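You operate a simulated robot arm through the tools that you are given. There is no shell and no other tool. Be economical: measure what you need, move in short steps, check, and stop when the job is done.

You run a simulated two-armed robot. Do the job below in one go: nothing can be reset, and whatever is moved stays where it is left.

TASK
On the green mat, fold the rag in half.

It is judged by the outcome, as a careful person would: the job done as asked, and still so three seconds after it is handed in. It fails if anything else is knocked over, pushed out of place, dropped, spilled or broken. Flat cloth is picked up by pressing the open fingertips on it (5 to 10 N) and closing them slowly along it; thin cloth reads only 2 to 8 mm in the jaws.

THE ROBOT
Two 7-joint arms with two-finger parallel grippers on one trunk, on a base that drives. Base frame: it is fixed to the floor where the robot stands at the start and does not move with it; the origin is under the middle of the robot, x ahead of it, y to its left, z up. Units: m, degrees, N and s.
The left shoulder is at the start at [0.07, 0.163, 1.045], the right one opposite. Places, roughly: green mat [0.5, 0, 0.8]. Payload 3.43 kg a hand.
The tool frame of a hand sits at the grasp point between the pads (the TCP): z along the fingers, y along the line on which they close. The tips reach 0.034 m beyond it. Largest opening 0.128 m; finger width 0.024, thickness 0.012; the body of the gripper, 0.048 by 0.13 m, starts 0.096 m behind the TCP.
Orientation is that of the tool frame in the base frame, as [roll, pitch, yaw] about the fixed x, y, z axes, in that order (R = Rz(yaw) Ry(pitch) Rx(roll)). With the fingers straight down and closing along the base's y, the tool's x points along the base's -x, its y along +y and its z along -z.

THE INTERFACE
- The arms move only by the tool arm_command. It takes "left_series", "right_series" or both (then of equal length, played together; a hand with none holds still); each is a list of rows, each a list of 7 numbers: the shift along the tool's x, y, z in units of 200 mm (1.0 is 200 mm), then the turn, a rotation vector about the tool's x, y, z in units of 90 degrees (1.0 is 90 degrees), then the opening in per cent of the stroke, from 0 (shut) to 100 (fully open). In form: [[x, y, z, wx, wy, wz, claw], ...]. A call has 1 to 10 rows; each row is the pose to reach, as a shift and turn from the pose commanded when the call began, along the tool's axes at that moment. A call with a number of a shift or a turn outside -1 to 1 is refused whole. A row lasts 0.2 s, in which the tool goes at most 0.05 m and 8.6 degrees; a call with a longer step from one row to the next is refused whole, and so is a gripper value outside its range. Where a pose cannot be reached the arm comes as near as it can. A force on the tool above 40 N (or 10 N above the force at the start of the call, whichever is more), or a blocked arm, ends the call early, and 0.2 s more pass. The fingers move at their own pace (about 0.153 m/s each) and stop on an object; they squeeze with about 28 N. The grip force told is the motor's: it shows also when the fingers shut on nothing. Time passes only in rows, and 0.2 s behind the last, so rows that repeat a pose let the fingers close. It gives the time, the measured TCP pose, the force on the tool (base axes), the opening and the grip force at its end, in the units of the frame above (readings bear some noise).
- Cameras (640 x 400 px; columns grow to the right, rows downward): "scene" is now at [0.1294, 0.0032, 1.2588]; the picture's right is [0.04, -1.00, 0.00], its down [-0.71, -0.03, -0.71] and it looks along [0.71, 0.03, -0.71] (base axes); focal length 272 px, centre (320, 200). "left" rides on the left gripper at [0.076, 0.011, -0.16] in its tool frame; the picture's right is [-0.15, 0.99, 0.00], its down [-0.88, -0.13, -0.46] and it looks along [-0.45, -0.07, 0.89] (tool axes); focal length 234 px, centre (320, 200). "right" rides on the right gripper at [0.076, -0.011, -0.16] in its tool frame; the picture's right is [0.15, 0.99, 0.00], its down [-0.88, 0.13, -0.46] and it looks along [-0.45, 0.07, 0.89] (tool axes); focal length 234 px, centre (320, 200). There is no depth. A picture from a camera that has moved, and an enlarged one, comes with that camera's place and axes in the base frame and with its lens.
- snapshot(camera): a new picture of that camera. The clock stands still meanwhile.
- raise_lower(by): slides the trunk up (or, below 0, down) by that many m; the arms and the scene camera ride with it, the base frame stays. It gives what a move gives, with no picture.
- drive_base(legs): drives the robot by 1 to 6 legs, each [ahead, left, turn to the left] in m, m and degrees, along the robot's own axes; the way and the turn of a leg run together, so that a leg with both is an arc; at most 1.5 m and 180 degrees a leg. The arms and the cameras ride along, it lands a little off, and it stops where it bumps. It gives what a move gives.
- aim_head(pan, tilt): turns the head with the scene camera to pan (to the left, within 86 degrees either way) and tilt (down, from -29 to 69), counted from straight ahead of the robot. It gives what a move gives.
- enlarge(camera, box): a new picture of the part [left, top, right, bottom] of that camera's present view, enlarged. The clock stands still meanwhile.
- close_job(): hands the job in; it is judged then, once.

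Go step by step. Nothing tells you exact positions but the pictures and the camera data: compare them with the known pose of the tool, close in by small moves and look again before you grip or let go. The budget is 120 turns and 100 pictures, counting those below and the enlarged ones. Unless the task says otherwise, let go and move clear before handing in, and close with one line.

The tools are called after ">>>" as a command line: name --argument value ..., lists and objects as JSON in quotes. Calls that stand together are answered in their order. arm_command: Moves the arms, as the interface text tells. Its arguments: {"type":"object","properties":{"left_series":{"type":"array"},"right_series":{"type":"array"}},"required":[]} The other tools are called the same way: raise_lower (by) slides the trunk up or down; drive_base (legs) drives the base; aim_head (pan, tilt) turns the head that bears the scene camera; snapshot (camera) takes a picture; enlarge (camera, box) takes an enlarged picture of a part of a camera's view; close_job () hands the job in.

At the start:

```text
t: 0.0
left_position: [0.6214, 0.3048, 0.9774]
left_ee_rot: [179.9, 0.1, -180.0]
left_ft_force: [-0.6, -0.5, 1.3]
left_finger_gap: 0.1278
left_grip_force: 0.0
right_position: [0.625, -0.3328, 0.9688]
right_ee_rot: [179.9, 0.0, 180.0]
right_ft_force: [-1.4, 0.0, -0.5]
right_finger_gap: 0.1277
right_grip_force: 0.0
trunk travel left (down, up): [-0.525, 0.415]
robot x, y, heading: [-0.0022, -0.0, 0.0]
head pan, tilt: [2.5, 45.1]
```

scene: 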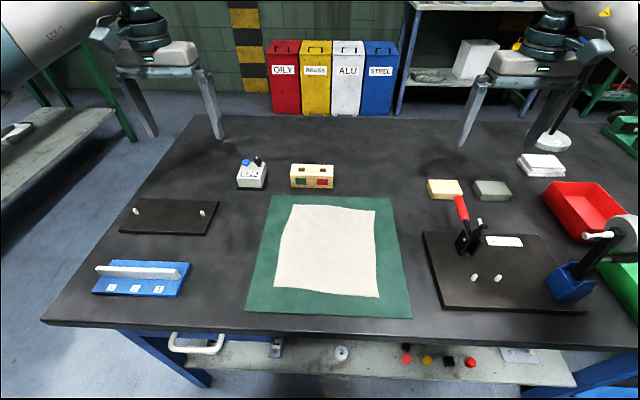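
right: 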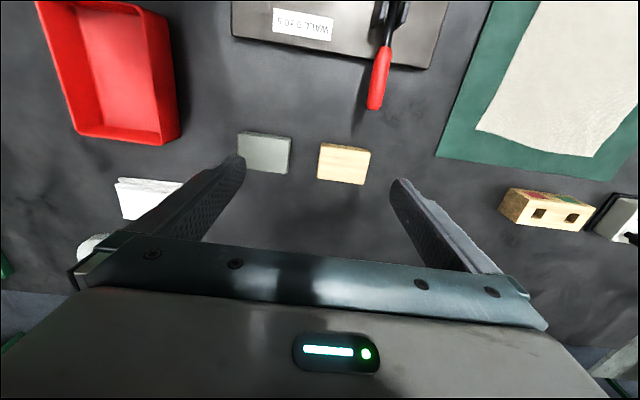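
left: 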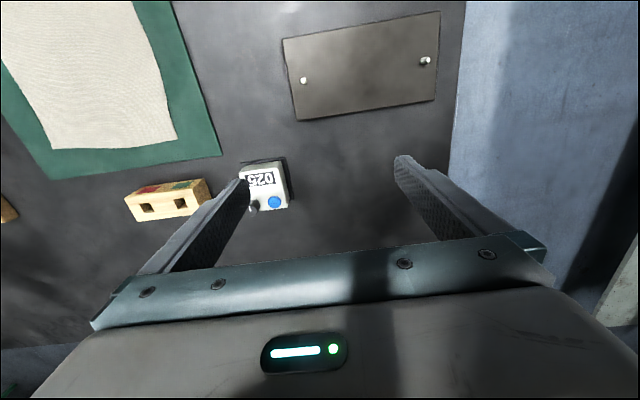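

The cream rag, about 0.24 m (x) by 0.22 m (y), lies on the green mat around [0.52, 0]. I'll back off about 0.12 m so both the far and near edges are in easy reach, then look again.

>>> drive_base --legs '[[-0.12, 0, 0]]'

>>> enlarge --camera "scene" --box '[220, 120, 460, 270]'

```text
t: 1.2
left_position: [0.5038, 0.3029, 0.9769]
left_ee_rot: [180.0, 0.0, 179.8]
left_ft_force: [0.0, 0.9, 0.6]
left_finger_gap: 0.1279
left_grip_force: 0.0
right_position: [0.5059, -0.3336, 0.9688]
right_ee_rot: [180.0, 0.0, 179.8]
right_ft_force: [-0.4, 0.8, 0.3]
right_finger_gap: 0.128
right_grip_force: 0.1
trunk travel left (down, up): [-0.525, 0.415]
robot x, y, heading: [-0.1188, 0.0029, -0.1]
head pan, tilt: [2.5, 45.1]
```

```text
2.67 times, centred on (340, 195) of scene
camera zoom: at [0.011, 0.0028, 1.2588], right [0.04, -1.0, 0.0], down [-0.71, -0.03, -0.71], along [0.71, 0.03, -0.71], focal length 726 px, centre (267, 213)
```

zoom: 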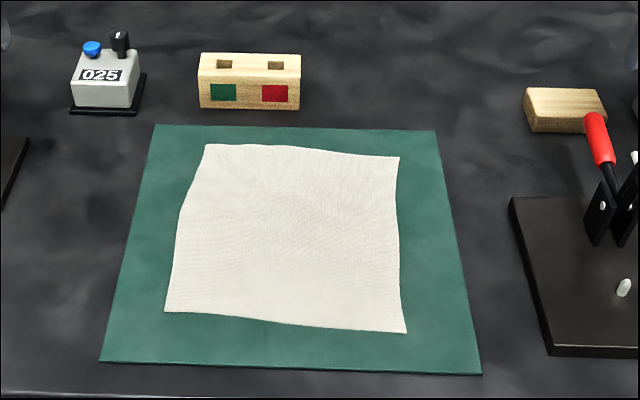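

The rag's far corners are at about [0.649, 0.100] and [0.636, -0.119], its near ones at [0.411, 0.113] and [0.396, -0.104]. The plan is to pinch both far corners and fold them onto the near ones, so I'm bringing both hands above the far corners first.

>>> arm_command --left_series '[[-0.1, -0.158, 0.05, 0, 0, 0, 28], [-0.2, -0.317, 0.1, 0, 0, 0, 28], [-0.3, -0.475, 0.15, 0, 0, 0, 28], [-0.4, -0.633, 0.2, 0, 0, 0, 28], [-0.5, -0.79, 0.25, 0, 0, 0, 28], [-0.6, -0.95, 0.3, 0, 0, 0, 28], [-0.6, -0.95, 0.3, 0, 0, 0, 28]]' --right_series '[[-0.092, 0.158, 0.04, 0, 0, 0, 28], [-0.183, 0.317, 0.08, 0, 0, 0, 28], [-0.275, 0.475, 0.125, 0, 0, 0, 28], [-0.367, 0.633, 0.17, 0, 0, 0, 28], [-0.458, 0.79, 0.21, 0, 0, 0, 28], [-0.55, 0.95, 0.25, 0, 0, 0, 28], [-0.55, 0.95, 0.25, 0, 0, 0, 28]]'

>>> snapshot --camera "left"

>>> snapshot --camera "right"

```text
t: 2.8
left_position: [0.6245, 0.1104, 0.9153]
left_ee_rot: [180.0, 0.1, 179.8]
left_ft_force: [-0.8, -0.7, 0.8]
left_finger_gap: 0.0357
left_grip_force: 0.0
right_position: [0.6169, -0.1432, 0.9177]
right_ee_rot: [-180.0, 0.0, 179.8]
right_ft_force: [0.9, 0.3, 0.6]
right_finger_gap: 0.0355
right_grip_force: 0.1
trunk travel left (down, up): [-0.525, 0.415]
robot x, y, heading: [-0.1196, -0.0013, -0.1]
head pan, tilt: [2.5, 45.1]
```

```text
95 pictures are left
camera left: at [0.548, 0.1217, 1.0755], right [0.15, 0.99, 0.0], down [0.88, -0.13, 0.46], along [0.45, -0.07, -0.89], focal length 234 px, centre (320, 200)
```

left: 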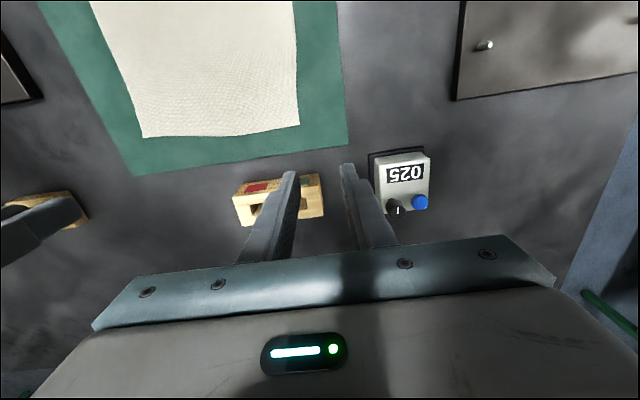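

```text
94 pictures are left
camera right: at [0.5407, -0.1542, 1.0782], right [-0.14, 0.99, 0.0], down [0.88, 0.13, 0.46], along [0.45, 0.06, -0.89], focal length 234 px, centre (320, 200)
```

right: 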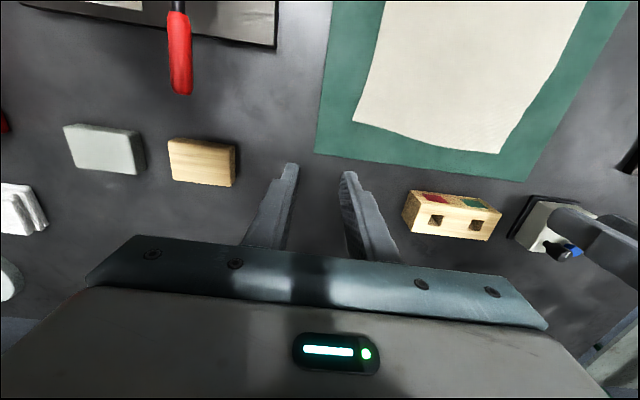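

The hand cameras place the far corners about 0.05 m nearer than the scene camera did. I'll check where the fingertips show up in the scene view to settle it.

>>> snapshot --camera "scene"

```text
93 pictures are left
camera scene: at [0.0108, 0.003, 1.2589], right [0.04, -1.0, 0.0], down [-0.71, -0.03, -0.71], along [0.71, 0.03, -0.71], focal length 272 px, centre (320, 200)
```

scene: 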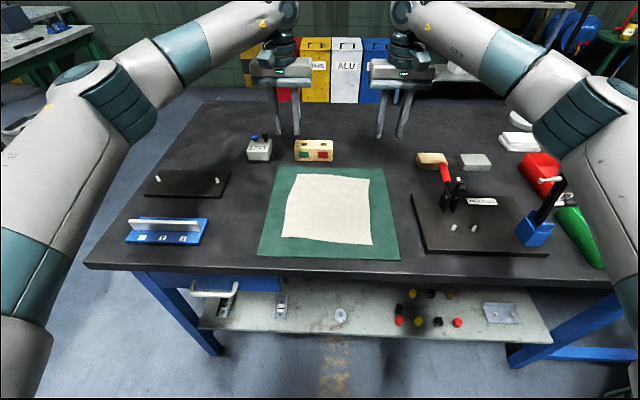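

The fingertips project correctly, so the camera data are good. Crossing the rays from both views puts the mat surface at about z = 0.773 rather than 0.724. That makes the far corners about [0.593, 0.092] and [0.582, -0.108], and I'm moving just above them.

>>> arm_command --left_series '[[0.058, -0.071, 0.117, 0, 0, 0, 22], [0.115, -0.141, 0.234, 0, 0, 0, 22], [0.1725, -0.212, 0.3515, 0, 0, 0, 22], [0.1725, -0.212, 0.3515, 0, 0, 0, 22], [0.1725, -0.212, 0.3515, 0, 0, 0, 22]]' --right_series '[[0.06, 0.099, 0.121, 0, 0, 0, 22], [0.12, 0.197, 0.242, 0, 0, 0, 22], [0.18, 0.296, 0.3635, 0, 0, 0, 22], [0.18, 0.296, 0.3635, 0, 0, 0, 22], [0.18, 0.296, 0.3635, 0, 0, 0, 22]]'

>>> enlarge --camera "scene" --box '[240, 100, 400, 200]'

>>> snapshot --camera "left"

>>> snapshot --camera "right"

```text
t: 4.0
left_position: [0.5899, 0.0663, 0.846]
left_ee_rot: [-180.0, 0.0, 179.8]
left_ft_force: [-0.9, -0.2, 0.5]
left_finger_gap: 0.0285
left_grip_force: 0.1
right_position: [0.5827, -0.0837, 0.8458]
right_ee_rot: [180.0, 0.0, 179.8]
right_ft_force: [0.1, 0.1, 0.6]
right_finger_gap: 0.0279
right_grip_force: 0.1
trunk travel left (down, up): [-0.525, 0.415]
robot x, y, heading: [-0.1199, -0.001, -0.6]
head pan, tilt: [2.5, 45.1]
```

```text
4.00 times, centred on (320, 150) of scene
camera zoom: at [0.012, 0.0029, 1.2587], right [0.04, -1.0, 0.0], down [-0.71, -0.03, -0.71], along [0.71, 0.03, -0.71], focal length 1089 px, centre (320, 400)
```

zoom: 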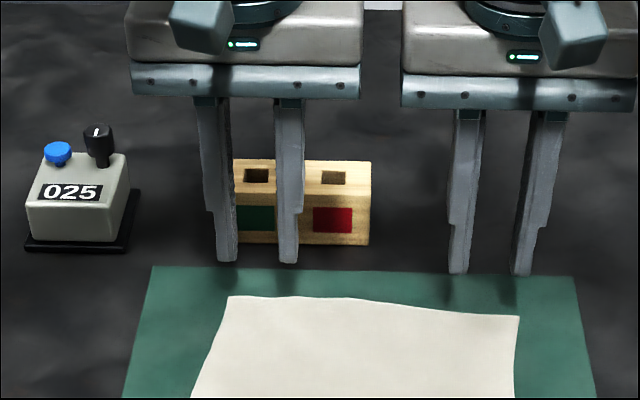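

```text
91 pictures are left
camera left: at [0.5144, 0.0785, 1.0055], right [0.15, 0.99, 0.0], down [0.88, -0.13, 0.46], along [0.45, -0.07, -0.89], focal length 234 px, centre (320, 200)
```

left: 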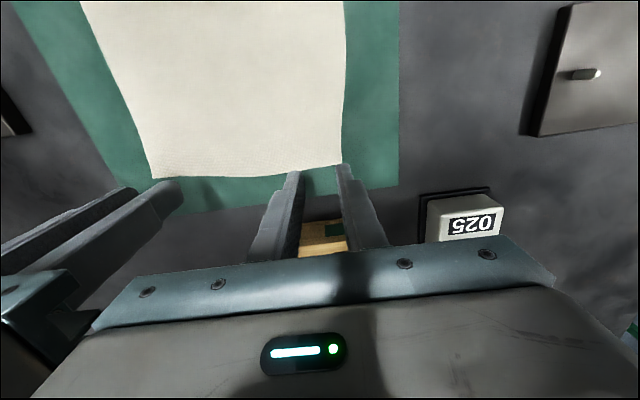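

```text
90 pictures are left
camera right: at [0.5069, -0.0945, 1.0061], right [-0.14, 0.99, 0.0], down [0.88, 0.13, 0.46], along [0.45, 0.07, -0.89], focal length 234 px, centre (320, 200)
```

right: 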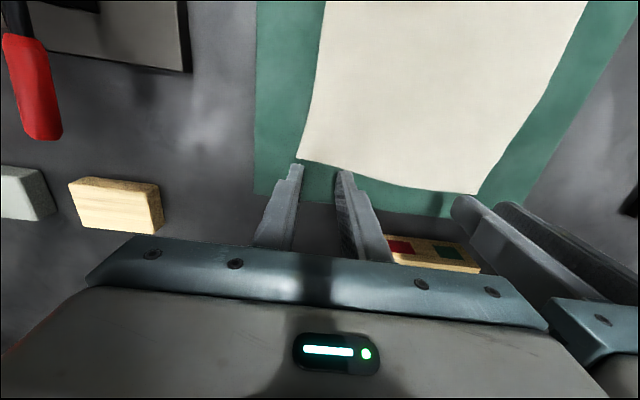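

Both views agree: the far corners are at about [0.594, 0.092] and [0.582, -0.106] on z ≈ 0.773, and the fingers straddle the far edge just inside them. I'm lowering to near contact.

>>> arm_command --left_series '[[0, 0, 0.05, 0, 0, 0, 22], [0, 0, 0.1, 0, 0, 0, 22], [0, 0, 0.15, 0, 0, 0, 22], [0, 0, 0.175, 0, 0, 0, 22], [0, 0, 0.175, 0, 0, 0, 22]]' --right_series '[[0, 0, 0.05, 0, 0, 0, 22], [0, 0, 0.1, 0, 0, 0, 22], [0, 0, 0.15, 0, 0, 0, 22], [0, 0, 0.175, 0, 0, 0, 22], [0, 0, 0.175, 0, 0, 0, 22]]'

>>> snapshot --camera "left"

>>> snapshot --camera "right"

```text
t: 5.2
left_position: [0.5895, 0.0706, 0.8104]
left_ee_rot: [-180.0, 0.0, 179.8]
left_ft_force: [0.5, 0.3, 1.5]
left_finger_gap: 0.0281
left_grip_force: 0.1
right_position: [0.5819, -0.0865, 0.8122]
right_ee_rot: [180.0, 0.0, 179.8]
right_ft_force: [0.0, -0.3, -0.7]
right_finger_gap: 0.0279
right_grip_force: 0.0
trunk travel left (down, up): [-0.525, 0.415]
robot x, y, heading: [-0.1195, 0.0038, -0.3]
head pan, tilt: [2.5, 45.1]
```

```text
89 pictures are left
camera left: at [0.5134, 0.081, 0.9688], right [0.15, 0.99, 0.0], down [0.88, -0.13, 0.46], along [0.45, -0.07, -0.89], focal length 234 px, centre (320, 200)
```

left: 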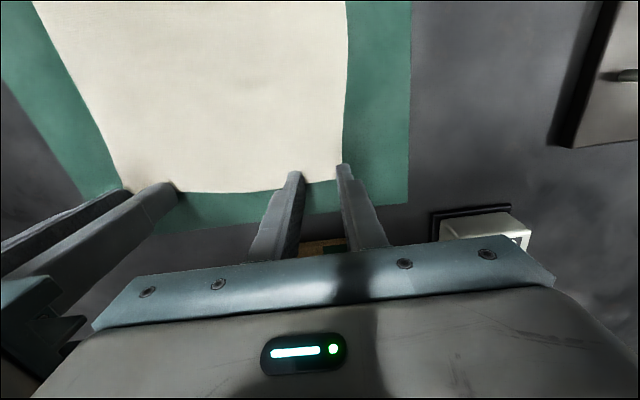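

```text
88 pictures are left
camera right: at [0.506, -0.0968, 0.9716], right [-0.14, 0.99, 0.0], down [0.88, 0.13, 0.46], along [0.45, 0.07, -0.89], focal length 234 px, centre (320, 200)
```

right: 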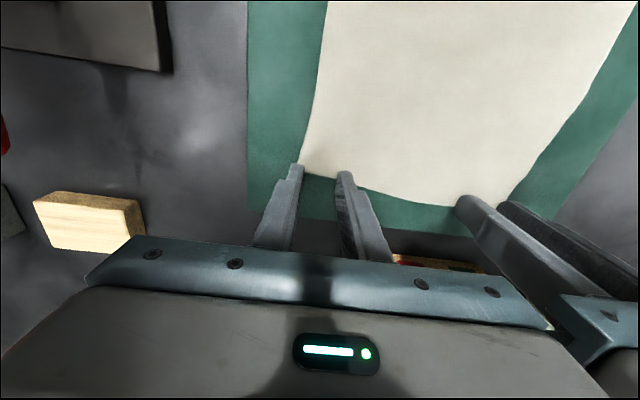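

Tips are about 3 mm above the cloth and overlap the far edge by about 13 mm. I'm shifting each hand slightly inward and pressing down gently.

>>> arm_command --left_series '[[0, -0.025, 0, 0, 0, 0, 22], [0, -0.025, 0.01, 0, 0, 0, 22], [0, -0.025, 0.02, 0, 0, 0, 22], [0, -0.025, 0.03, 0, 0, 0, 22]]' --right_series '[[0, 0.02, 0, 0, 0, 0, 22], [0, 0.02, 0.015, 0, 0, 0, 22], [0, 0.02, 0.03, 0, 0, 0, 22], [0, 0.02, 0.04, 0, 0, 0, 22]]'

```text
t: 6.2
left_position: [0.5865, 0.0651, 0.8082]
left_ee_rot: [-179.9, 0.3, 179.9]
left_ft_force: [4.3, 0.5, 7.8]
left_finger_gap: 0.0279
left_grip_force: 0.0
right_position: [0.5794, -0.0826, 0.8092]
right_ee_rot: [179.9, 0.4, 179.9]
right_ft_force: [5.9, -2.1, 31.5]
right_finger_gap: 0.028
right_grip_force: 0.1
trunk travel left (down, up): [-0.525, 0.415]
robot x, y, heading: [-0.1132, 0.0016, -0.3]
head pan, tilt: [2.5, 45.1]
```

Left presses with 8 N, which is good, but right is at 31 N. I'm easing the right up about 3.5 mm.

>>> arm_command --left_series '[[0, 0, 0, 0, 0, 0, 22], [0, 0, 0, 0, 0, 0, 22]]' --right_series '[[0, 0, -0.018, 0, 0, 0, 22], [0, 0, -0.018, 0, 0, 0, 22]]'

```text
t: 6.8
left_position: [0.5877, 0.0648, 0.8089]
left_ee_rot: [-179.9, 0.3, 179.8]
left_ft_force: [3.3, 2.0, 23.3]
left_finger_gap: 0.0281
left_grip_force: 0.0
right_position: [0.5791, -0.0821, 0.8076]
right_ee_rot: [-180.0, 0.2, 179.7]
right_ft_force: [10.6, -0.8, 17.4]
right_finger_gap: 0.0282
right_grip_force: 0.2
trunk travel left (down, up): [-0.525, 0.415]
robot x, y, heading: [-0.1158, 0.0006, -0.3]
head pan, tilt: [2.5, 45.1]
```

Forces have settled at 23 N left and 17 N right, still a bit high, so I'm easing both up slightly.

>>> arm_command --left_series '[[0, 0, -0.012, 0, 0, 0, 22], [0, 0, -0.012, 0, 0, 0, 22], [0, 0, -0.012, 0, 0, 0, 22]]' --right_series '[[0, 0, -0.008, 0, 0, 0, 22], [0, 0, -0.008, 0, 0, 0, 22], [0, 0, -0.008, 0, 0, 0, 22]]'

```text
t: 7.6
left_position: [0.5883, 0.0648, 0.808]
left_ee_rot: [179.9, 0.1, 179.8]
left_ft_force: [-0.6, 2.0, 19.0]
left_finger_gap: 0.0283
left_grip_force: 0.0
right_position: [0.5777, -0.0808, 0.809]
right_ee_rot: [180.0, 0.0, 179.8]
right_ft_force: [2.7, 0.3, 5.2]
right_finger_gap: 0.0283
right_grip_force: 0.1
trunk travel left (down, up): [-0.525, 0.415]
robot x, y, heading: [-0.1182, 0.0033, -0.3]
head pan, tilt: [2.5, 45.1]
```

Right is at 5 N and left at 19 N. I'm easing the left a little more and closing both slowly.

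>>> arm_command --left_series '[[0, 0, -0.008, 0, 0, 0, 22], [0, 0, -0.008, 0, 0, 0, 19], [0, 0, -0.008, 0, 0, 0, 16], [0, 0, -0.008, 0, 0, 0, 13], [0, 0, -0.008, 0, 0, 0, 10], [0, 0, -0.008, 0, 0, 0, 7], [0, 0, -0.008, 0, 0, 0, 4], [0, 0, -0.008, 0, 0, 0, 2], [0, 0, -0.008, 0, 0, 0, 0], [0, 0, -0.008, 0, 0, 0, 0]]' --right_series '[[0, 0, 0.002, 0, 0, 0, 22], [0, 0, 0.002, 0, 0, 0, 19], [0, 0, 0.002, 0, 0, 0, 16], [0, 0, 0.002, 0, 0, 0, 13], [0, 0, 0.002, 0, 0, 0, 10], [0, 0, 0.002, 0, 0, 0, 7], [0, 0, 0.002, 0, 0, 0, 4], [0, 0, 0.002, 0, 0, 0, 2], [0, 0, 0.002, 0, 0, 0, 0], [0, 0, 0.002, 0, 0, 0, 0]]'

>>> snapshot --camera "left"

>>> snapshot --camera "right"

>>> enlarge --camera "scene" --box '[240, 130, 400, 230]'

```text
t: 9.8
left_position: [0.5888, 0.0641, 0.8087]
left_ee_rot: [180.0, 0.0, 179.8]
left_ft_force: [-1.4, -7.7, 1.6]
left_finger_gap: 0.0018
left_grip_force: 28.0
right_position: [0.5801, -0.0822, 0.8088]
right_ee_rot: [-179.9, 0.1, 179.8]
right_ft_force: [1.5, 4.6, 9.9]
right_finger_gap: 0.0013
right_grip_force: 28.0
trunk travel left (down, up): [-0.525, 0.415]
robot x, y, heading: [-0.1184, -0.0041, -0.2]
head pan, tilt: [2.5, 45.1]
```

```text
87 pictures are left
camera left: at [0.5129, 0.0756, 0.9687], right [0.15, 0.99, 0.0], down [0.88, -0.13, 0.46], along [0.45, -0.07, -0.89], focal length 234 px, centre (320, 200)
```

left: 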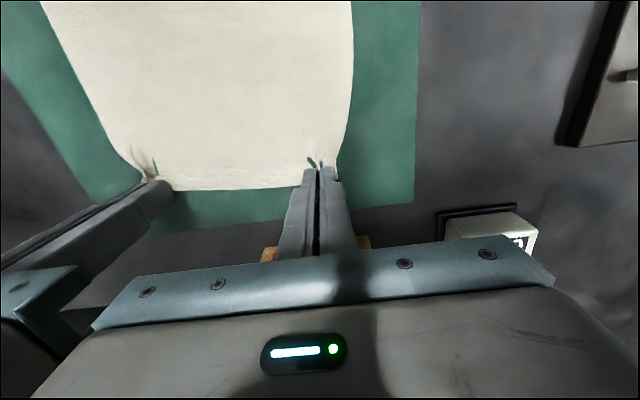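

```text
86 pictures are left
camera right: at [0.5042, -0.0924, 0.9693], right [-0.14, 0.99, 0.0], down [0.88, 0.13, 0.46], along [0.45, 0.07, -0.89], focal length 234 px, centre (320, 200)
```

right: 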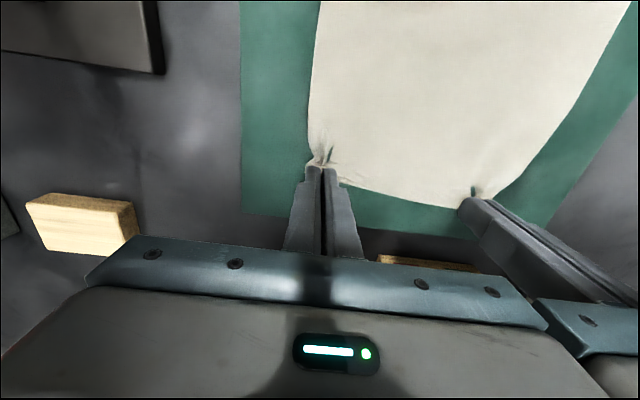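

```text
4.00 times, centred on (320, 180) of scene
camera zoom: at [0.0106, 0.0026, 1.259], right [0.04, -1.0, 0.0], down [-0.71, -0.03, -0.71], along [0.71, 0.03, -0.71], focal length 1089 px, centre (320, 280)
```

zoom: 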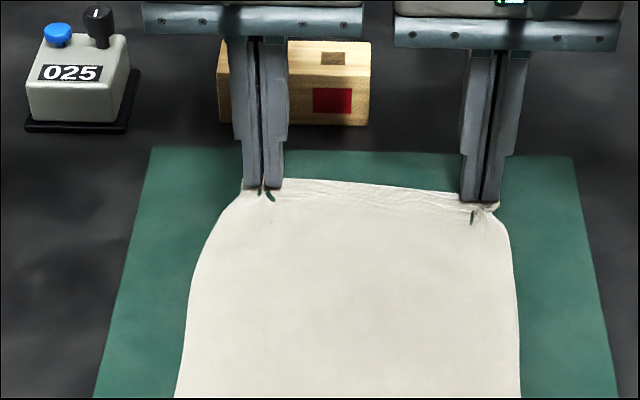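

Both corners have bunched up between the fingers. I'm lifting 4 cm to see whether they hold.

>>> arm_command --left_series '[[0, 0, -0.05, 0, 0, 0, 0], [0.02, 0, -0.1, 0, 0, 0, 0], [0.05, 0, -0.15, 0, 0, 0, 0], [0.1, 0, -0.2, 0, 0, 0, 0]]' --right_series '[[0, 0, -0.05, 0, 0, 0, 0], [0.02, 0, -0.1, 0, 0, 0, 0], [0.05, 0, -0.15, 0, 0, 0, 0], [0.1, 0, -0.2, 0, 0, 0, 0]]'

>>> enlarge --camera "scene" --box '[240, 130, 400, 230]'

```text
t: 10.8
left_position: [0.566, 0.0648, 0.8489]
left_ee_rot: [-180.0, -0.2, 179.8]
left_ft_force: [-1.1, -5.9, -0.2]
left_finger_gap: 0.0019
left_grip_force: 28.4
right_position: [0.5605, -0.082, 0.8477]
right_ee_rot: [179.9, 0.1, 179.8]
right_ft_force: [-0.1, 5.5, 0.5]
right_finger_gap: 0.0015
right_grip_force: 27.1
trunk travel left (down, up): [-0.525, 0.415]
robot x, y, heading: [-0.1185, 0.0042, -0.4]
head pan, tilt: [2.5, 45.1]
```

```text
4.00 times, centred on (320, 180) of scene
camera zoom: at [0.0108, 0.0028, 1.2589], right [0.04, -1.0, 0.0], down [-0.71, -0.03, -0.71], along [0.71, 0.03, -0.71], focal length 1089 px, centre (320, 280)
```

zoom: 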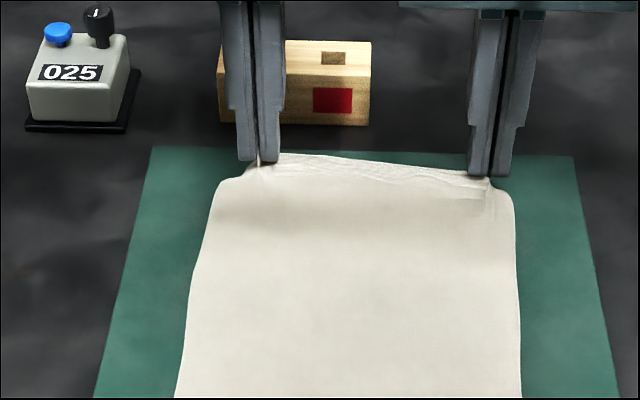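

The corners hold. I'm carrying both up and toward the robot to the mid-point of the fold, tilting the fingers forward so the edge rolls over.

>>> arm_command --left_series '[[0.08, 0, -0.06, 0, -0.05, 0, 0], [0.16, 0, -0.12, 0, -0.1, 0, 0], [0.24, 0, -0.17, 0, -0.16, 0, 0], [0.32, 0, -0.21, 0, -0.22, 0, 0], [0.41, 0, -0.24, 0, -0.28, 0, 0], [0.49, 0, -0.268, 0, -0.333, 0, 0], [0.49, 0, -0.268, 0, -0.333, 0, 0]]' --right_series '[[0.08, 0, -0.06, 0, -0.05, 0, 0], [0.16, 0, -0.12, 0, -0.1, 0, 0], [0.25, 0, -0.17, 0, -0.16, 0, 0], [0.33, 0, -0.21, 0, -0.22, 0, 0], [0.42, 0, -0.245, 0, -0.28, 0, 0], [0.51, 0, -0.275, 0, -0.333, 0, 0], [0.51, 0, -0.275, 0, -0.333, 0, 0]]'

>>> snapshot --camera "scene"

```text
t: 12.4
left_position: [0.4713, 0.0647, 0.9026]
left_ee_rot: [-179.9, 30.1, 179.8]
left_ft_force: [-0.1, -8.4, -1.3]
left_finger_gap: 0.0015
left_grip_force: 28.1
right_position: [0.46, -0.0821, 0.9045]
right_ee_rot: [-180.0, 30.0, 179.8]
right_ft_force: [1.4, 8.8, 1.7]
right_finger_gap: 0.0013
right_grip_force: 27.8
trunk travel left (down, up): [-0.525, 0.415]
robot x, y, heading: [-0.118, -0.0009, -0.2]
head pan, tilt: [2.5, 45.1]
```

```text
83 pictures are left
camera scene: at [0.0123, 0.0028, 1.2587], right [0.04, -1.0, 0.0], down [-0.71, -0.03, -0.71], along [0.71, 0.03, -0.71], focal length 272 px, centre (320, 200)
```

scene: 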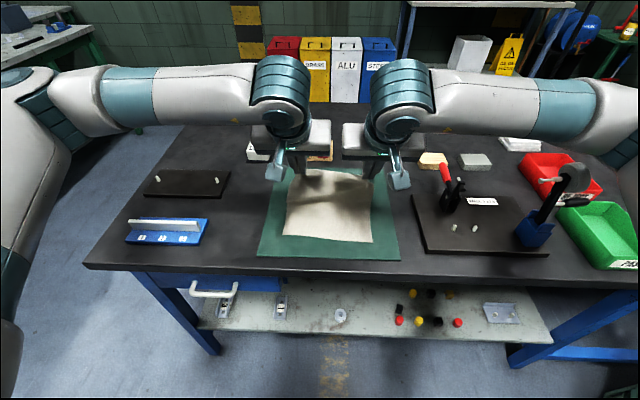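

Mid-fold is reached with the cloth held taut between the hands. I'm continuing down toward the near edge, bringing the hands slightly together to relax the tension.

>>> arm_command --left_series '[[0.1, -0.0125, -0.01, 0, -0.04, 0, 0], [0.2, -0.0125, -0.02, 0, -0.08, 0, 0], [0.3, -0.0125, -0.03, 0, -0.12, 0, 0], [0.409, -0.0125, -0.042, 0, -0.167, 0, 0], [0.409, -0.0125, -0.042, 0, -0.167, 0, 0]]' --right_series '[[0.1, 0.0125, -0.008, 0, -0.04, 0, 0], [0.2, 0.0125, -0.015, 0, -0.08, 0, 0], [0.3, 0.0125, -0.023, 0, -0.12, 0, 0], [0.409, 0.0125, -0.031, 0, -0.167, 0, 0], [0.409, 0.0125, -0.031, 0, -0.167, 0, 0]]'

>>> enlarge --camera "scene" --box '[220, 130, 420, 255]'

>>> snapshot --camera "left"

```text
t: 13.6
left_position: [0.3962, 0.0623, 0.8676]
left_ee_rot: [-180.0, 44.9, 179.8]
left_ft_force: [0.3, -0.3, 0.0]
left_finger_gap: 0.0018
left_grip_force: 28.2
right_position: [0.3865, -0.0776, 0.8686]
right_ee_rot: [-180.0, 44.9, 179.8]
right_ft_force: [-0.4, -0.3, -0.4]
right_finger_gap: 0.0014
right_grip_force: 28.2
trunk travel left (down, up): [-0.525, 0.415]
robot x, y, heading: [-0.1196, 0.0026, -0.4]
head pan, tilt: [2.5, 45.1]
```

```text
3.20 times, centred on (320, 192) of scene
camera zoom: at [0.0117, 0.0029, 1.2588], right [0.04, -1.0, 0.0], down [-0.71, -0.03, -0.71], along [0.71, 0.03, -0.71], focal length 871 px, centre (320, 224)
```

zoom: 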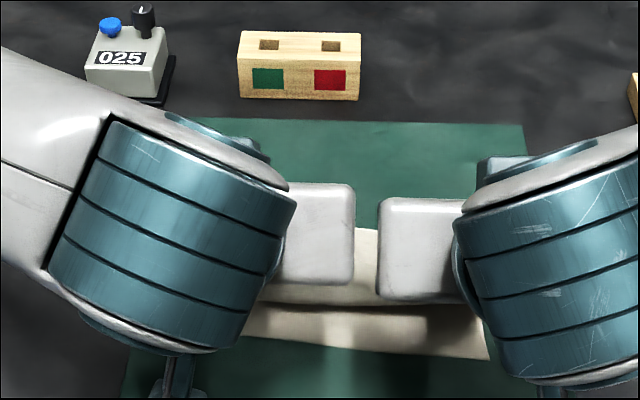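

```text
81 pictures are left
camera left: at [0.2289, 0.0744, 0.9274], right [0.11, 0.99, 0.1], down [0.3, -0.13, 0.95], along [0.95, -0.07, -0.31], focal length 234 px, centre (320, 200)
```

left: 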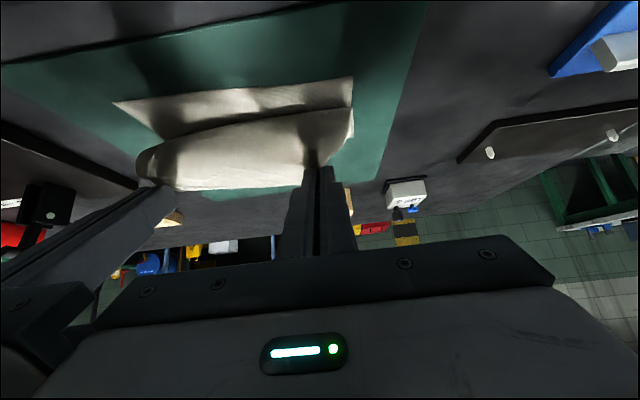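

The far edge has rolled over and is heading to the near edge. The hand view puts the near-left corner at about [0.38, 0.10]. I'm lowering the held edge to just above the near edge.

>>> arm_command --left_series '[[0.09, 0, 0.016, 0, 0, 0, 0], [0.18, 0, 0.033, 0, 0, 0, 0], [0.27, 0, 0.05, 0, 0, 0, 0], [0.33, 0, 0.06, 0, 0, 0, 0], [0.363, 0, 0.066, 0, 0, 0, 0], [0.363, 0, 0.066, 0, 0, 0, 0]]' --right_series '[[0.09, 0, 0.015, 0, 0, 0, 0], [0.18, 0, 0.03, 0, 0, 0, 0], [0.27, 0, 0.045, 0, 0, 0, 0], [0.34, 0, 0.055, 0, 0, 0, 0], [0.375, 0, 0.06, 0, 0, 0, 0], [0.375, 0, 0.06, 0, 0, 0, 0]]'

>>> snapshot --camera "left"

>>> snapshot --camera "right"

>>> snapshot --camera "scene"

```text
t: 14.4
left_position: [0.3651, 0.0744, 0.8317]
left_ee_rot: [-179.8, 45.7, -179.0]
left_ft_force: [0.6, 16.0, 7.0]
left_finger_gap: 0.0017
left_grip_force: 28.0
left hand out of reach, approached as far as the arm can: row 3
right_position: [0.3718, -0.058, 0.8437]
right_ee_rot: [-178.6, 47.4, -178.7]
right_ft_force: [-0.8, -16.2, -7.4]
right_finger_gap: 0.0014
right_grip_force: 27.5
right hand out of reach, approached as far as the arm can: row 1, 2, 3
trunk travel left (down, up): [-0.525, 0.415]
robot x, y, heading: [-0.1195, 0.0031, 0.3]
head pan, tilt: [2.5, 45.1]
stopped in row 3 (left hand): the force on the tool passed its limit (the readings are from after the stop); the commanded pose is now the measured one
```

```text
80 pictures are left
camera left: at [0.1978, 0.0826, 0.8877], right [0.09, 0.99, 0.1], down [0.29, -0.12, 0.95], along [0.95, -0.05, -0.3], focal length 234 px, centre (320, 200)
```

left: 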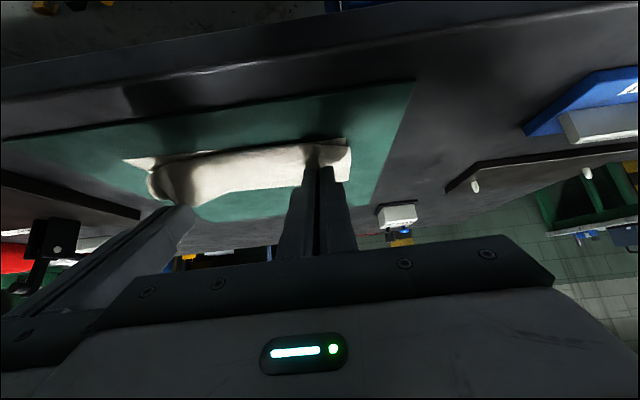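

```text
79 pictures are left
camera right: at [0.2043, -0.0687, 0.897], right [-0.1, 0.99, -0.12], down [0.26, 0.15, 0.95], along [0.96, 0.07, -0.27], focal length 234 px, centre (320, 200)
```

right: 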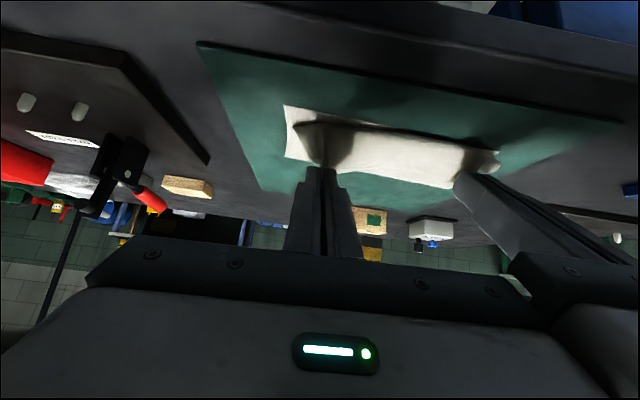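

```text
78 pictures are left
camera scene: at [0.0023, 0.0133, 1.2608], right [0.05, -1.0, 0.01], down [-0.7, -0.04, -0.71], along [0.71, 0.03, -0.7], focal length 272 px, centre (320, 200)
```

scene: 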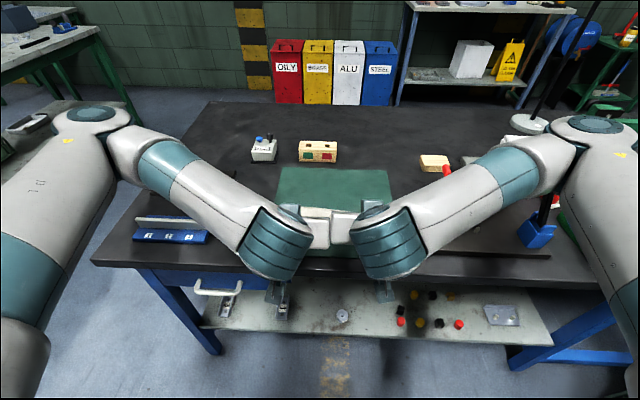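

The right arm ran out of room this close to the robot and the two palms pressed together; the cloth is still held. I'll retreat along the arc to mid-fold and back the robot off 0.1 m for more room.

>>> arm_command --left_series '[[-0.08, -0.02, 0.04, 0, 0.02, 0, 0], [-0.19, -0.04, 0.095, 0, 0.05, 0.003, 0], [-0.3, -0.059, 0.15, 0.005, 0.08, 0.005, 0], [-0.42, -0.059, 0.21, 0.007, 0.11, 0.007, 0], [-0.54, -0.059, 0.27, 0.009, 0.14, 0.009, 0], [-0.65, -0.059, 0.329, 0.009, 0.174, 0.009, 0], [-0.65, -0.059, 0.329, 0.009, 0.174, 0.009, 0]]' --right_series '[[-0.06, -0.07, 0.035, 0, 0.02, 0, 0], [-0.15, -0.11, 0.09, 0, 0.05, 0.003, 0], [-0.25, -0.1275, 0.15, 0, 0.09, 0.006, 0], [-0.35, -0.1275, 0.21, -0.002, 0.12, 0.008, 0], [-0.45, -0.1275, 0.27, -0.004, 0.16, 0.01, 0], [-0.539, -0.1275, 0.3245, -0.004, 0.193, 0.012, 0], [-0.539, -0.1275, 0.3245, -0.004, 0.193, 0.012, 0]]'

>>> snapshot --camera "scene"

```text
t: 16.0
left_position: [0.5093, 0.0577, 0.8669]
left_ee_rot: [179.8, 29.3, 179.3]
left_ft_force: [-0.3, -5.3, 1.2]
left_finger_gap: 0.0014
left_grip_force: 27.9
right_position: [0.499, -0.0894, 0.8664]
right_ee_rot: [179.2, 28.7, 179.1]
right_ft_force: [-0.1, 5.3, -0.4]
right_finger_gap: 0.0013
right_grip_force: 27.7
trunk travel left (down, up): [-0.525, 0.415]
robot x, y, heading: [-0.1165, 0.0058, 0.1]
head pan, tilt: [2.5, 45.1]
```

```text
77 pictures are left
camera scene: at [0.012, 0.0042, 1.2588], right [0.05, -1.0, 0.0], down [-0.71, -0.03, -0.71], along [0.71, 0.03, -0.71], focal length 272 px, centre (320, 200)
```

scene: 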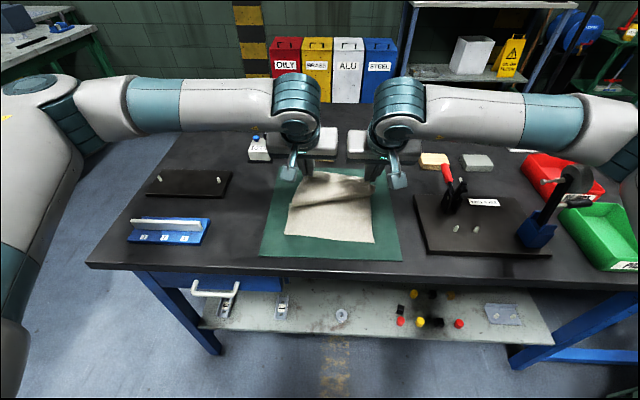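

Still held and the rag hasn't shifted. I'm backing the robot 0.1 m, which also carries the edge on through the fold.

>>> drive_base --legs '[[-0.1, 0, 0]]'

>>> snapshot --camera "scene"

>>> snapshot --camera "left"

>>> snapshot --camera "right"

```text
t: 17.2
left_position: [0.4084, 0.0584, 0.8671]
left_ee_rot: [179.8, 29.3, 179.5]
left_ft_force: [-0.7, -5.4, -0.1]
left_finger_gap: 0.0018
left_grip_force: 27.9
right_position: [0.4008, -0.0888, 0.8663]
right_ee_rot: [179.3, 28.8, 179.2]
right_ft_force: [-0.1, 5.4, 0.3]
right_finger_gap: 0.0013
right_grip_force: 28.1
trunk travel left (down, up): [-0.525, 0.415]
robot x, y, heading: [-0.2175, 0.0008, 0.3]
head pan, tilt: [2.5, 45.1]
```

```text
76 pictures are left
camera scene: at [-0.0871, 0.0044, 1.2589], right [0.05, -1.0, 0.0], down [-0.71, -0.03, -0.71], along [0.71, 0.03, -0.71], focal length 272 px, centre (320, 200)
```

scene: 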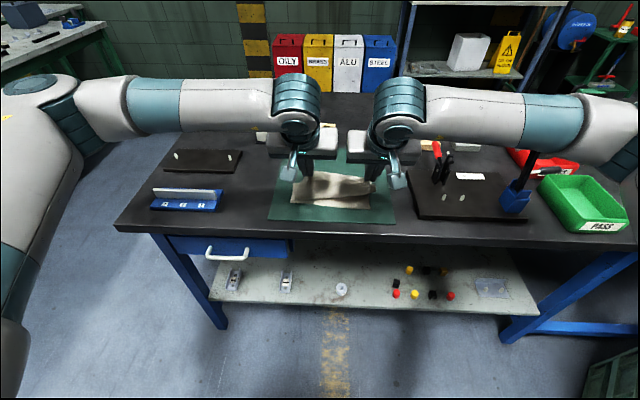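

```text
75 pictures are left
camera left: at [0.265, 0.0694, 0.9688], right [0.13, 0.99, 0.07], down [0.54, -0.14, 0.83], along [0.83, -0.07, -0.55], focal length 234 px, centre (320, 200)
```

left: 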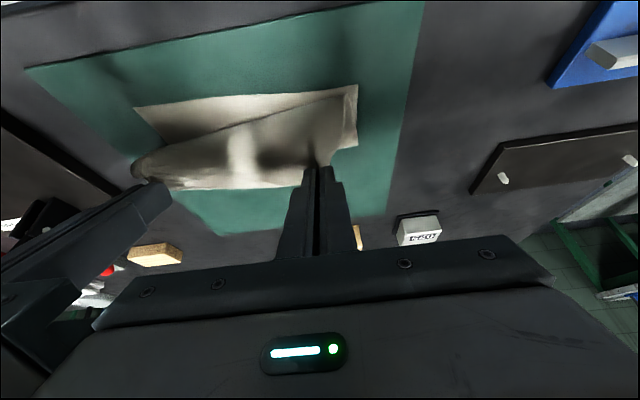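

```text
74 pictures are left
camera right: at [0.2565, -0.0996, 0.9696], right [-0.12, 0.99, -0.06], down [0.55, 0.12, 0.82], along [0.82, 0.07, -0.56], focal length 234 px, centre (320, 200)
```

right: 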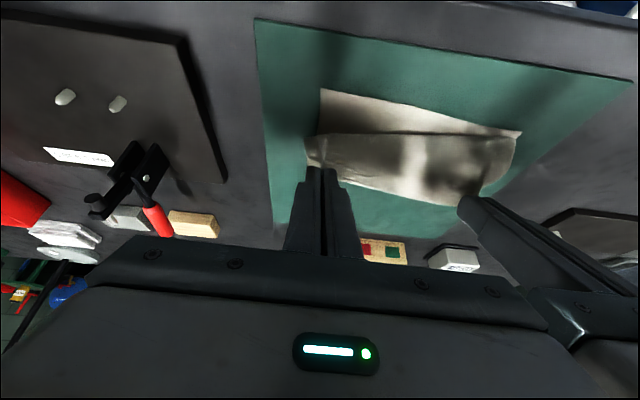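

The near edge is at about [0.386, 0.10] to [0.372, -0.096], and there is ample reach now. I'm moving the held edge down onto it, shifting about 16 mm left so the corners match up.

>>> arm_command --left_series '[[0.06, 0.013, 0.022, 0, -0.03, 0, 0], [0.12, 0.026, 0.045, 0, -0.06, 0, 0], [0.18, 0.04, 0.068, 0, -0.09, 0, 0], [0.24, 0.053, 0.09, 0, -0.12, 0, 0], [0.31, 0.067, 0.115, 0, -0.15, 0, 0], [0.367, 0.078, 0.138, 0, -0.174, 0, 0], [0.367, 0.078, 0.138, 0, -0.174, 0, 0], [0.367, 0.078, 0.138, 0, -0.174, 0, 0]]' --right_series '[[0.063, 0.013, 0.021, 0, -0.03, 0, 0], [0.126, 0.027, 0.043, 0, -0.06, 0, 0], [0.19, 0.04, 0.065, 0, -0.09, 0, 0], [0.25, 0.054, 0.086, 0, -0.12, 0, 0], [0.32, 0.068, 0.11, 0, -0.15, 0, 0], [0.38, 0.081, 0.13, 0, -0.18, 0, 0], [0.38, 0.081, 0.13, 0, -0.18, 0, 0], [0.38, 0.081, 0.13, 0, -0.18, 0, 0]]'

>>> snapshot --camera "left"

>>> snapshot --camera "right"

>>> snapshot --camera "scene"

```text
t: 19.0
left_position: [0.3603, 0.0754, 0.809]
left_ee_rot: [179.8, 45.2, 179.5]
left_ft_force: [2.6, -2.6, 11.0]
left_finger_gap: 0.0017
left_grip_force: 27.4
right_position: [0.3472, -0.0711, 0.8078]
right_ee_rot: [179.2, 45.0, 178.9]
right_ft_force: [1.7, 3.0, 1.5]
right_finger_gap: 0.0015
right_grip_force: 27.3
trunk travel left (down, up): [-0.525, 0.415]
robot x, y, heading: [-0.2162, -0.0036, 0.4]
head pan, tilt: [2.5, 45.1]
```

```text
73 pictures are left
camera left: at [0.1937, 0.0859, 0.866], right [0.11, 0.99, 0.11], down [0.3, -0.13, 0.95], along [0.95, -0.07, -0.31], focal length 234 px, centre (320, 200)
```

left: 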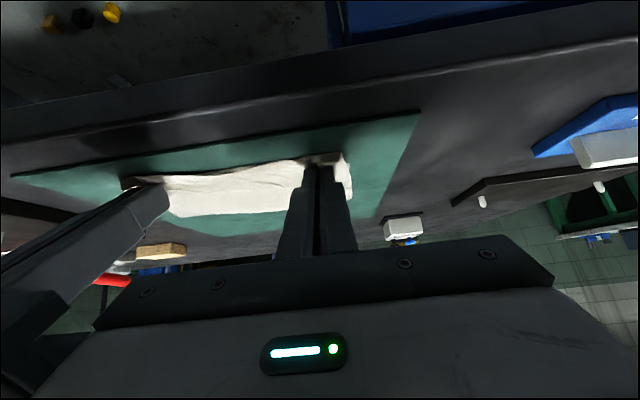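

```text
72 pictures are left
camera right: at [0.1807, -0.0808, 0.8682], right [-0.09, 0.99, -0.09], down [0.3, 0.12, 0.95], along [0.95, 0.06, -0.31], focal length 234 px, centre (320, 200)
```

right: 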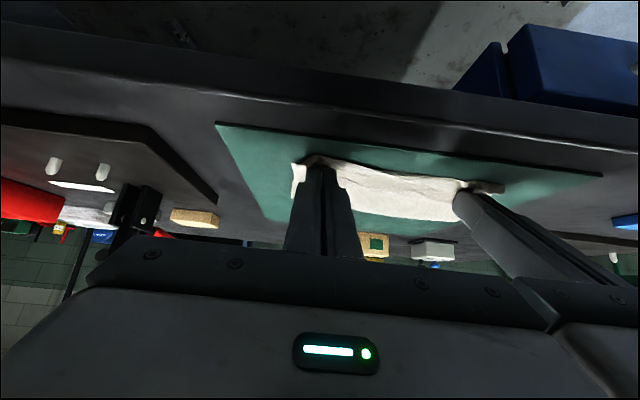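

```text
71 pictures are left
camera scene: at [-0.0868, 0.0044, 1.259], right [0.05, -1.0, 0.0], down [-0.71, -0.03, -0.71], along [0.71, 0.03, -0.71], focal length 272 px, centre (320, 200)
```

scene: 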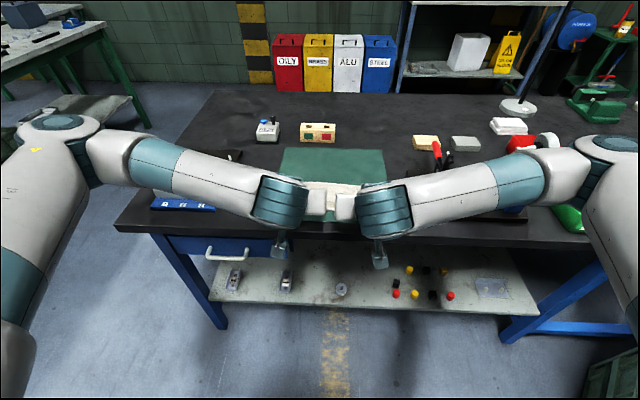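

The folded edge sits on the near edge. I'm opening the fingers slowly to let the gathers spread, then backing out along the fingers.

>>> arm_command --left_series '[[0, 0, 0, 0, 0, 0, 5], [0, 0, 0, 0, 0, 0, 10], [0, 0, 0, 0, 0, 0, 16], [0, 0, 0, 0, 0, 0, 22], [0, 0, 0, 0, 0, 0, 22], [-0.02, 0, -0.06, 0, 0, 0, 22], [-0.05, 0, -0.14, 0, 0, 0, 22], [-0.09, 0, -0.24, 0, 0, 0, 22], [-0.15, 0, -0.36, 0, 0, 0, 22]]' --right_series '[[0, 0, 0, 0, 0, 0, 5], [0, 0, 0, 0, 0, 0, 10], [0, 0, 0, 0, 0, 0, 16], [0, 0, 0, 0, 0, 0, 22], [0, 0, 0, 0, 0, 0, 22], [-0.02, 0, -0.06, 0, 0, 0, 22], [-0.05, 0, -0.14, 0, 0, 0, 22], [-0.09, 0, -0.24, 0, 0, 0, 22], [-0.15, 0, -0.36, 0, 0, 0, 22]]'

>>> snapshot --camera "left"

>>> snapshot --camera "right"

```text
t: 21.0
left_position: [0.328, 0.0728, 0.8805]
left_ee_rot: [179.7, 45.0, 179.5]
left_ft_force: [-0.3, -0.8, 0.0]
left_finger_gap: 0.0283
left_grip_force: 0.2
right_position: [0.3156, -0.0721, 0.8782]
right_ee_rot: [179.2, 45.0, 179.0]
right_ft_force: [-0.6, 0.3, 0.2]
right_finger_gap: 0.0282
right_grip_force: 0.1
trunk travel left (down, up): [-0.525, 0.415]
robot x, y, heading: [-0.2133, 0.0046, 0.2]
head pan, tilt: [2.5, 45.1]
```

```text
70 pictures are left
camera left: at [0.1613, 0.0849, 0.9387], right [0.11, 0.99, 0.11], down [0.3, -0.14, 0.94], along [0.95, -0.07, -0.31], focal length 234 px, centre (320, 200)
```

left: 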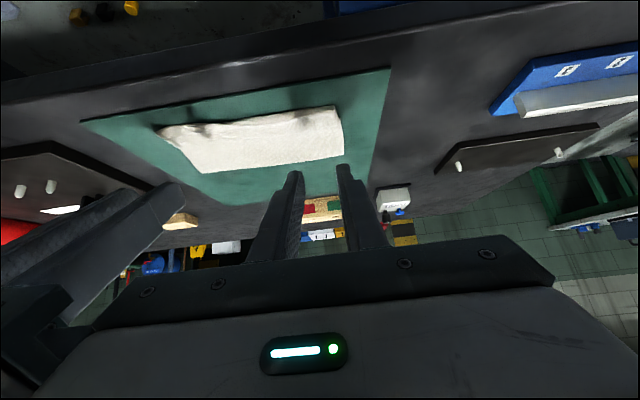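

```text
69 pictures are left
camera right: at [0.1495, -0.0822, 0.9386], right [-0.1, 0.99, -0.09], down [0.3, 0.12, 0.95], along [0.95, 0.06, -0.31], focal length 234 px, centre (320, 200)
```

right: 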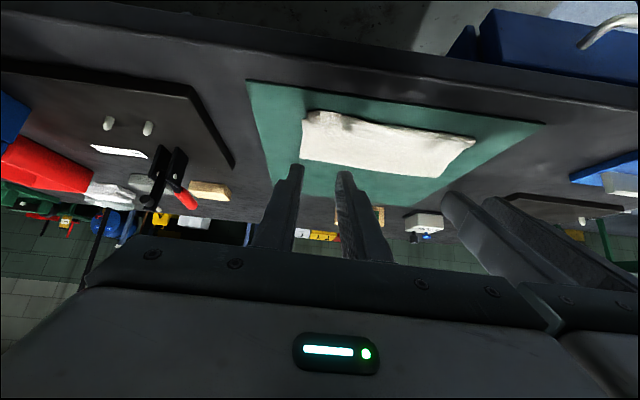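

The fold looks clean from both hands. I'm raising them and spreading them aside for a clear scene view.

>>> arm_command --left_series '[[-0.1, 0.1, -0.1, 0, 0.08, 0, 22], [-0.2, 0.25, -0.2, 0, 0.16, 0, 22], [-0.3, 0.45, -0.3, 0, 0.24, 0, 22], [-0.35, 0.65, -0.3, 0, 0.32, 0, 22], [-0.4, 0.85, -0.3, 0, 0.4, 0, 22]]' --right_series '[[-0.1, -0.1, -0.1, 0, 0.08, 0, 22], [-0.2, -0.25, -0.2, 0, 0.16, 0, 22], [-0.3, -0.45, -0.3, 0, 0.24, 0, 22], [-0.35, -0.65, -0.3, 0, 0.32, 0, 22], [-0.4, -0.85, -0.3, 0, 0.4, 0, 22]]'

>>> snapshot --camera "scene"

>>> enlarge --camera "scene" --box '[260, 145, 400, 233]'

```text
t: 22.2
left_position: [0.3472, 0.2438, 0.9786]
left_ee_rot: [179.9, 9.0, 179.6]
left_ft_force: [-0.3, -0.4, -0.3]
left_finger_gap: 0.0281
left_grip_force: 0.1
right_position: [0.3298, -0.2444, 0.9756]
right_ee_rot: [179.4, 8.9, 179.4]
right_ft_force: [-0.2, 0.1, -0.3]
right_finger_gap: 0.0283
right_grip_force: 0.0
trunk travel left (down, up): [-0.525, 0.415]
robot x, y, heading: [-0.2171, 0.0065, 0.3]
head pan, tilt: [2.5, 45.1]
```

```text
68 pictures are left
camera scene: at [-0.0858, 0.0045, 1.2587], right [0.05, -1.0, 0.0], down [-0.71, -0.03, -0.71], along [0.71, 0.03, -0.71], focal length 272 px, centre (320, 200)
```

scene: 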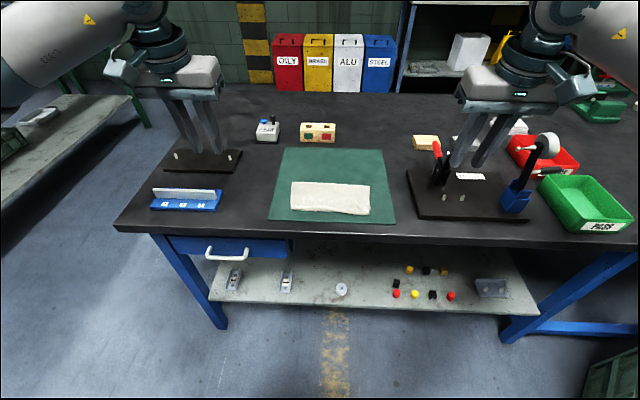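

```text
4.55 times, centred on (330, 189) of scene
camera zoom: at [-0.0858, 0.0045, 1.2587], right [0.05, -1.0, 0.0], down [-0.71, -0.03, -0.71], along [0.71, 0.03, -0.71], focal length 1238 px, centre (274, 250)
```

zoom: 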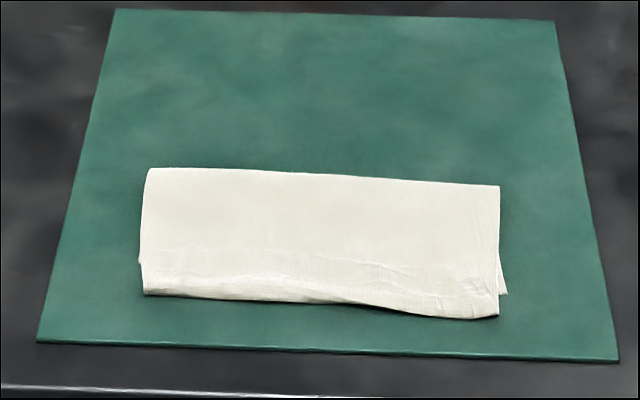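

The rag lies folded. The top layer's near edge seems to overhang the bottom layer by perhaps 1–2.5 cm, so I'm looking more closely.

>>> enlarge --camera "scene" --box '[280, 175, 340, 220]'

>>> enlarge --camera "scene" --box '[330, 175, 390, 220]'

>>> snapshot --camera "left"

>>> snapshot --camera "right"

```text
8.89 times, centred on (310, 198) of scene
camera zoom: at [-0.0858, 0.0045, 1.2587], right [0.05, -1.0, 0.0], down [-0.71, -0.03, -0.71], along [0.71, 0.03, -0.71], focal length 2420 px, centre (409, 222)
```

zoom: 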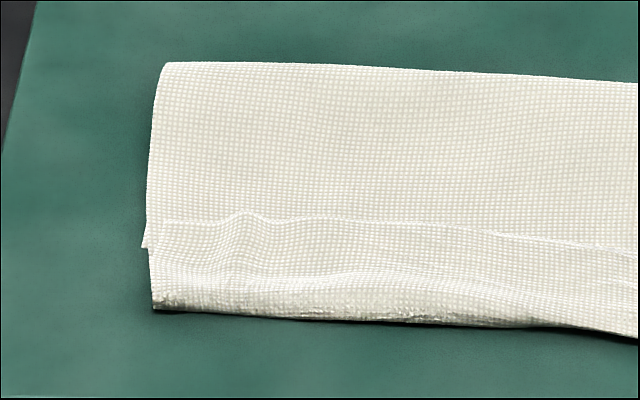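

```text
8.89 times, centred on (360, 198) of scene
camera zoom: at [-0.0858, 0.0045, 1.2587], right [0.05, -1.0, 0.0], down [-0.71, -0.03, -0.71], along [0.71, 0.03, -0.71], focal length 2420 px, centre (-36, 222)
```

zoom: 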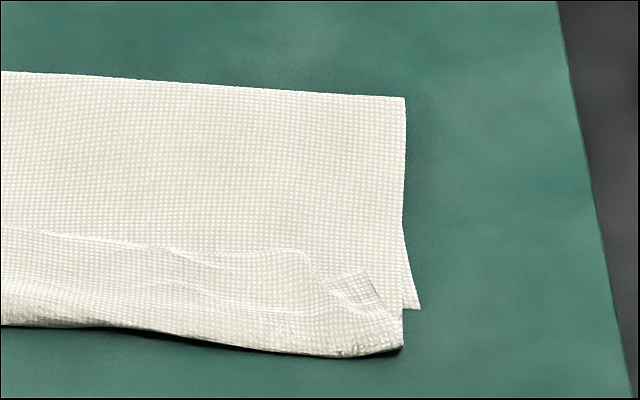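

```text
64 pictures are left
camera left: at [0.2478, 0.2547, 1.1239], right [0.15, 0.99, 0.02], down [0.8, -0.14, 0.59], along [0.58, -0.07, -0.81], focal length 234 px, centre (320, 200)
```

left: 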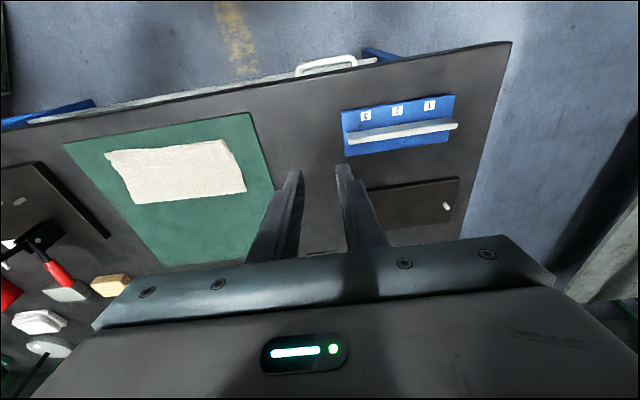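

```text
63 pictures are left
camera right: at [0.2301, -0.2561, 1.1225], right [-0.14, 0.99, -0.01], down [0.8, 0.12, 0.59], along [0.58, 0.07, -0.81], focal length 234 px, centre (320, 200)
```

right: 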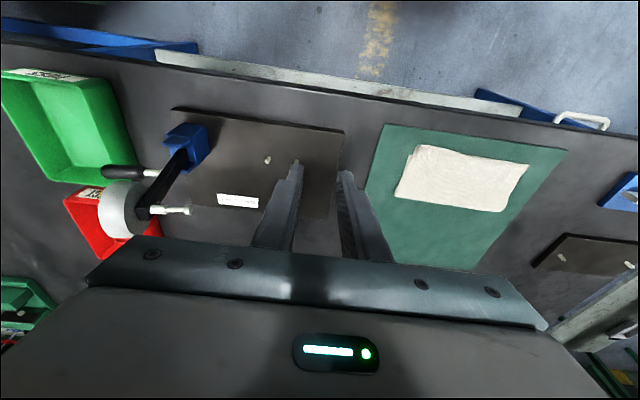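

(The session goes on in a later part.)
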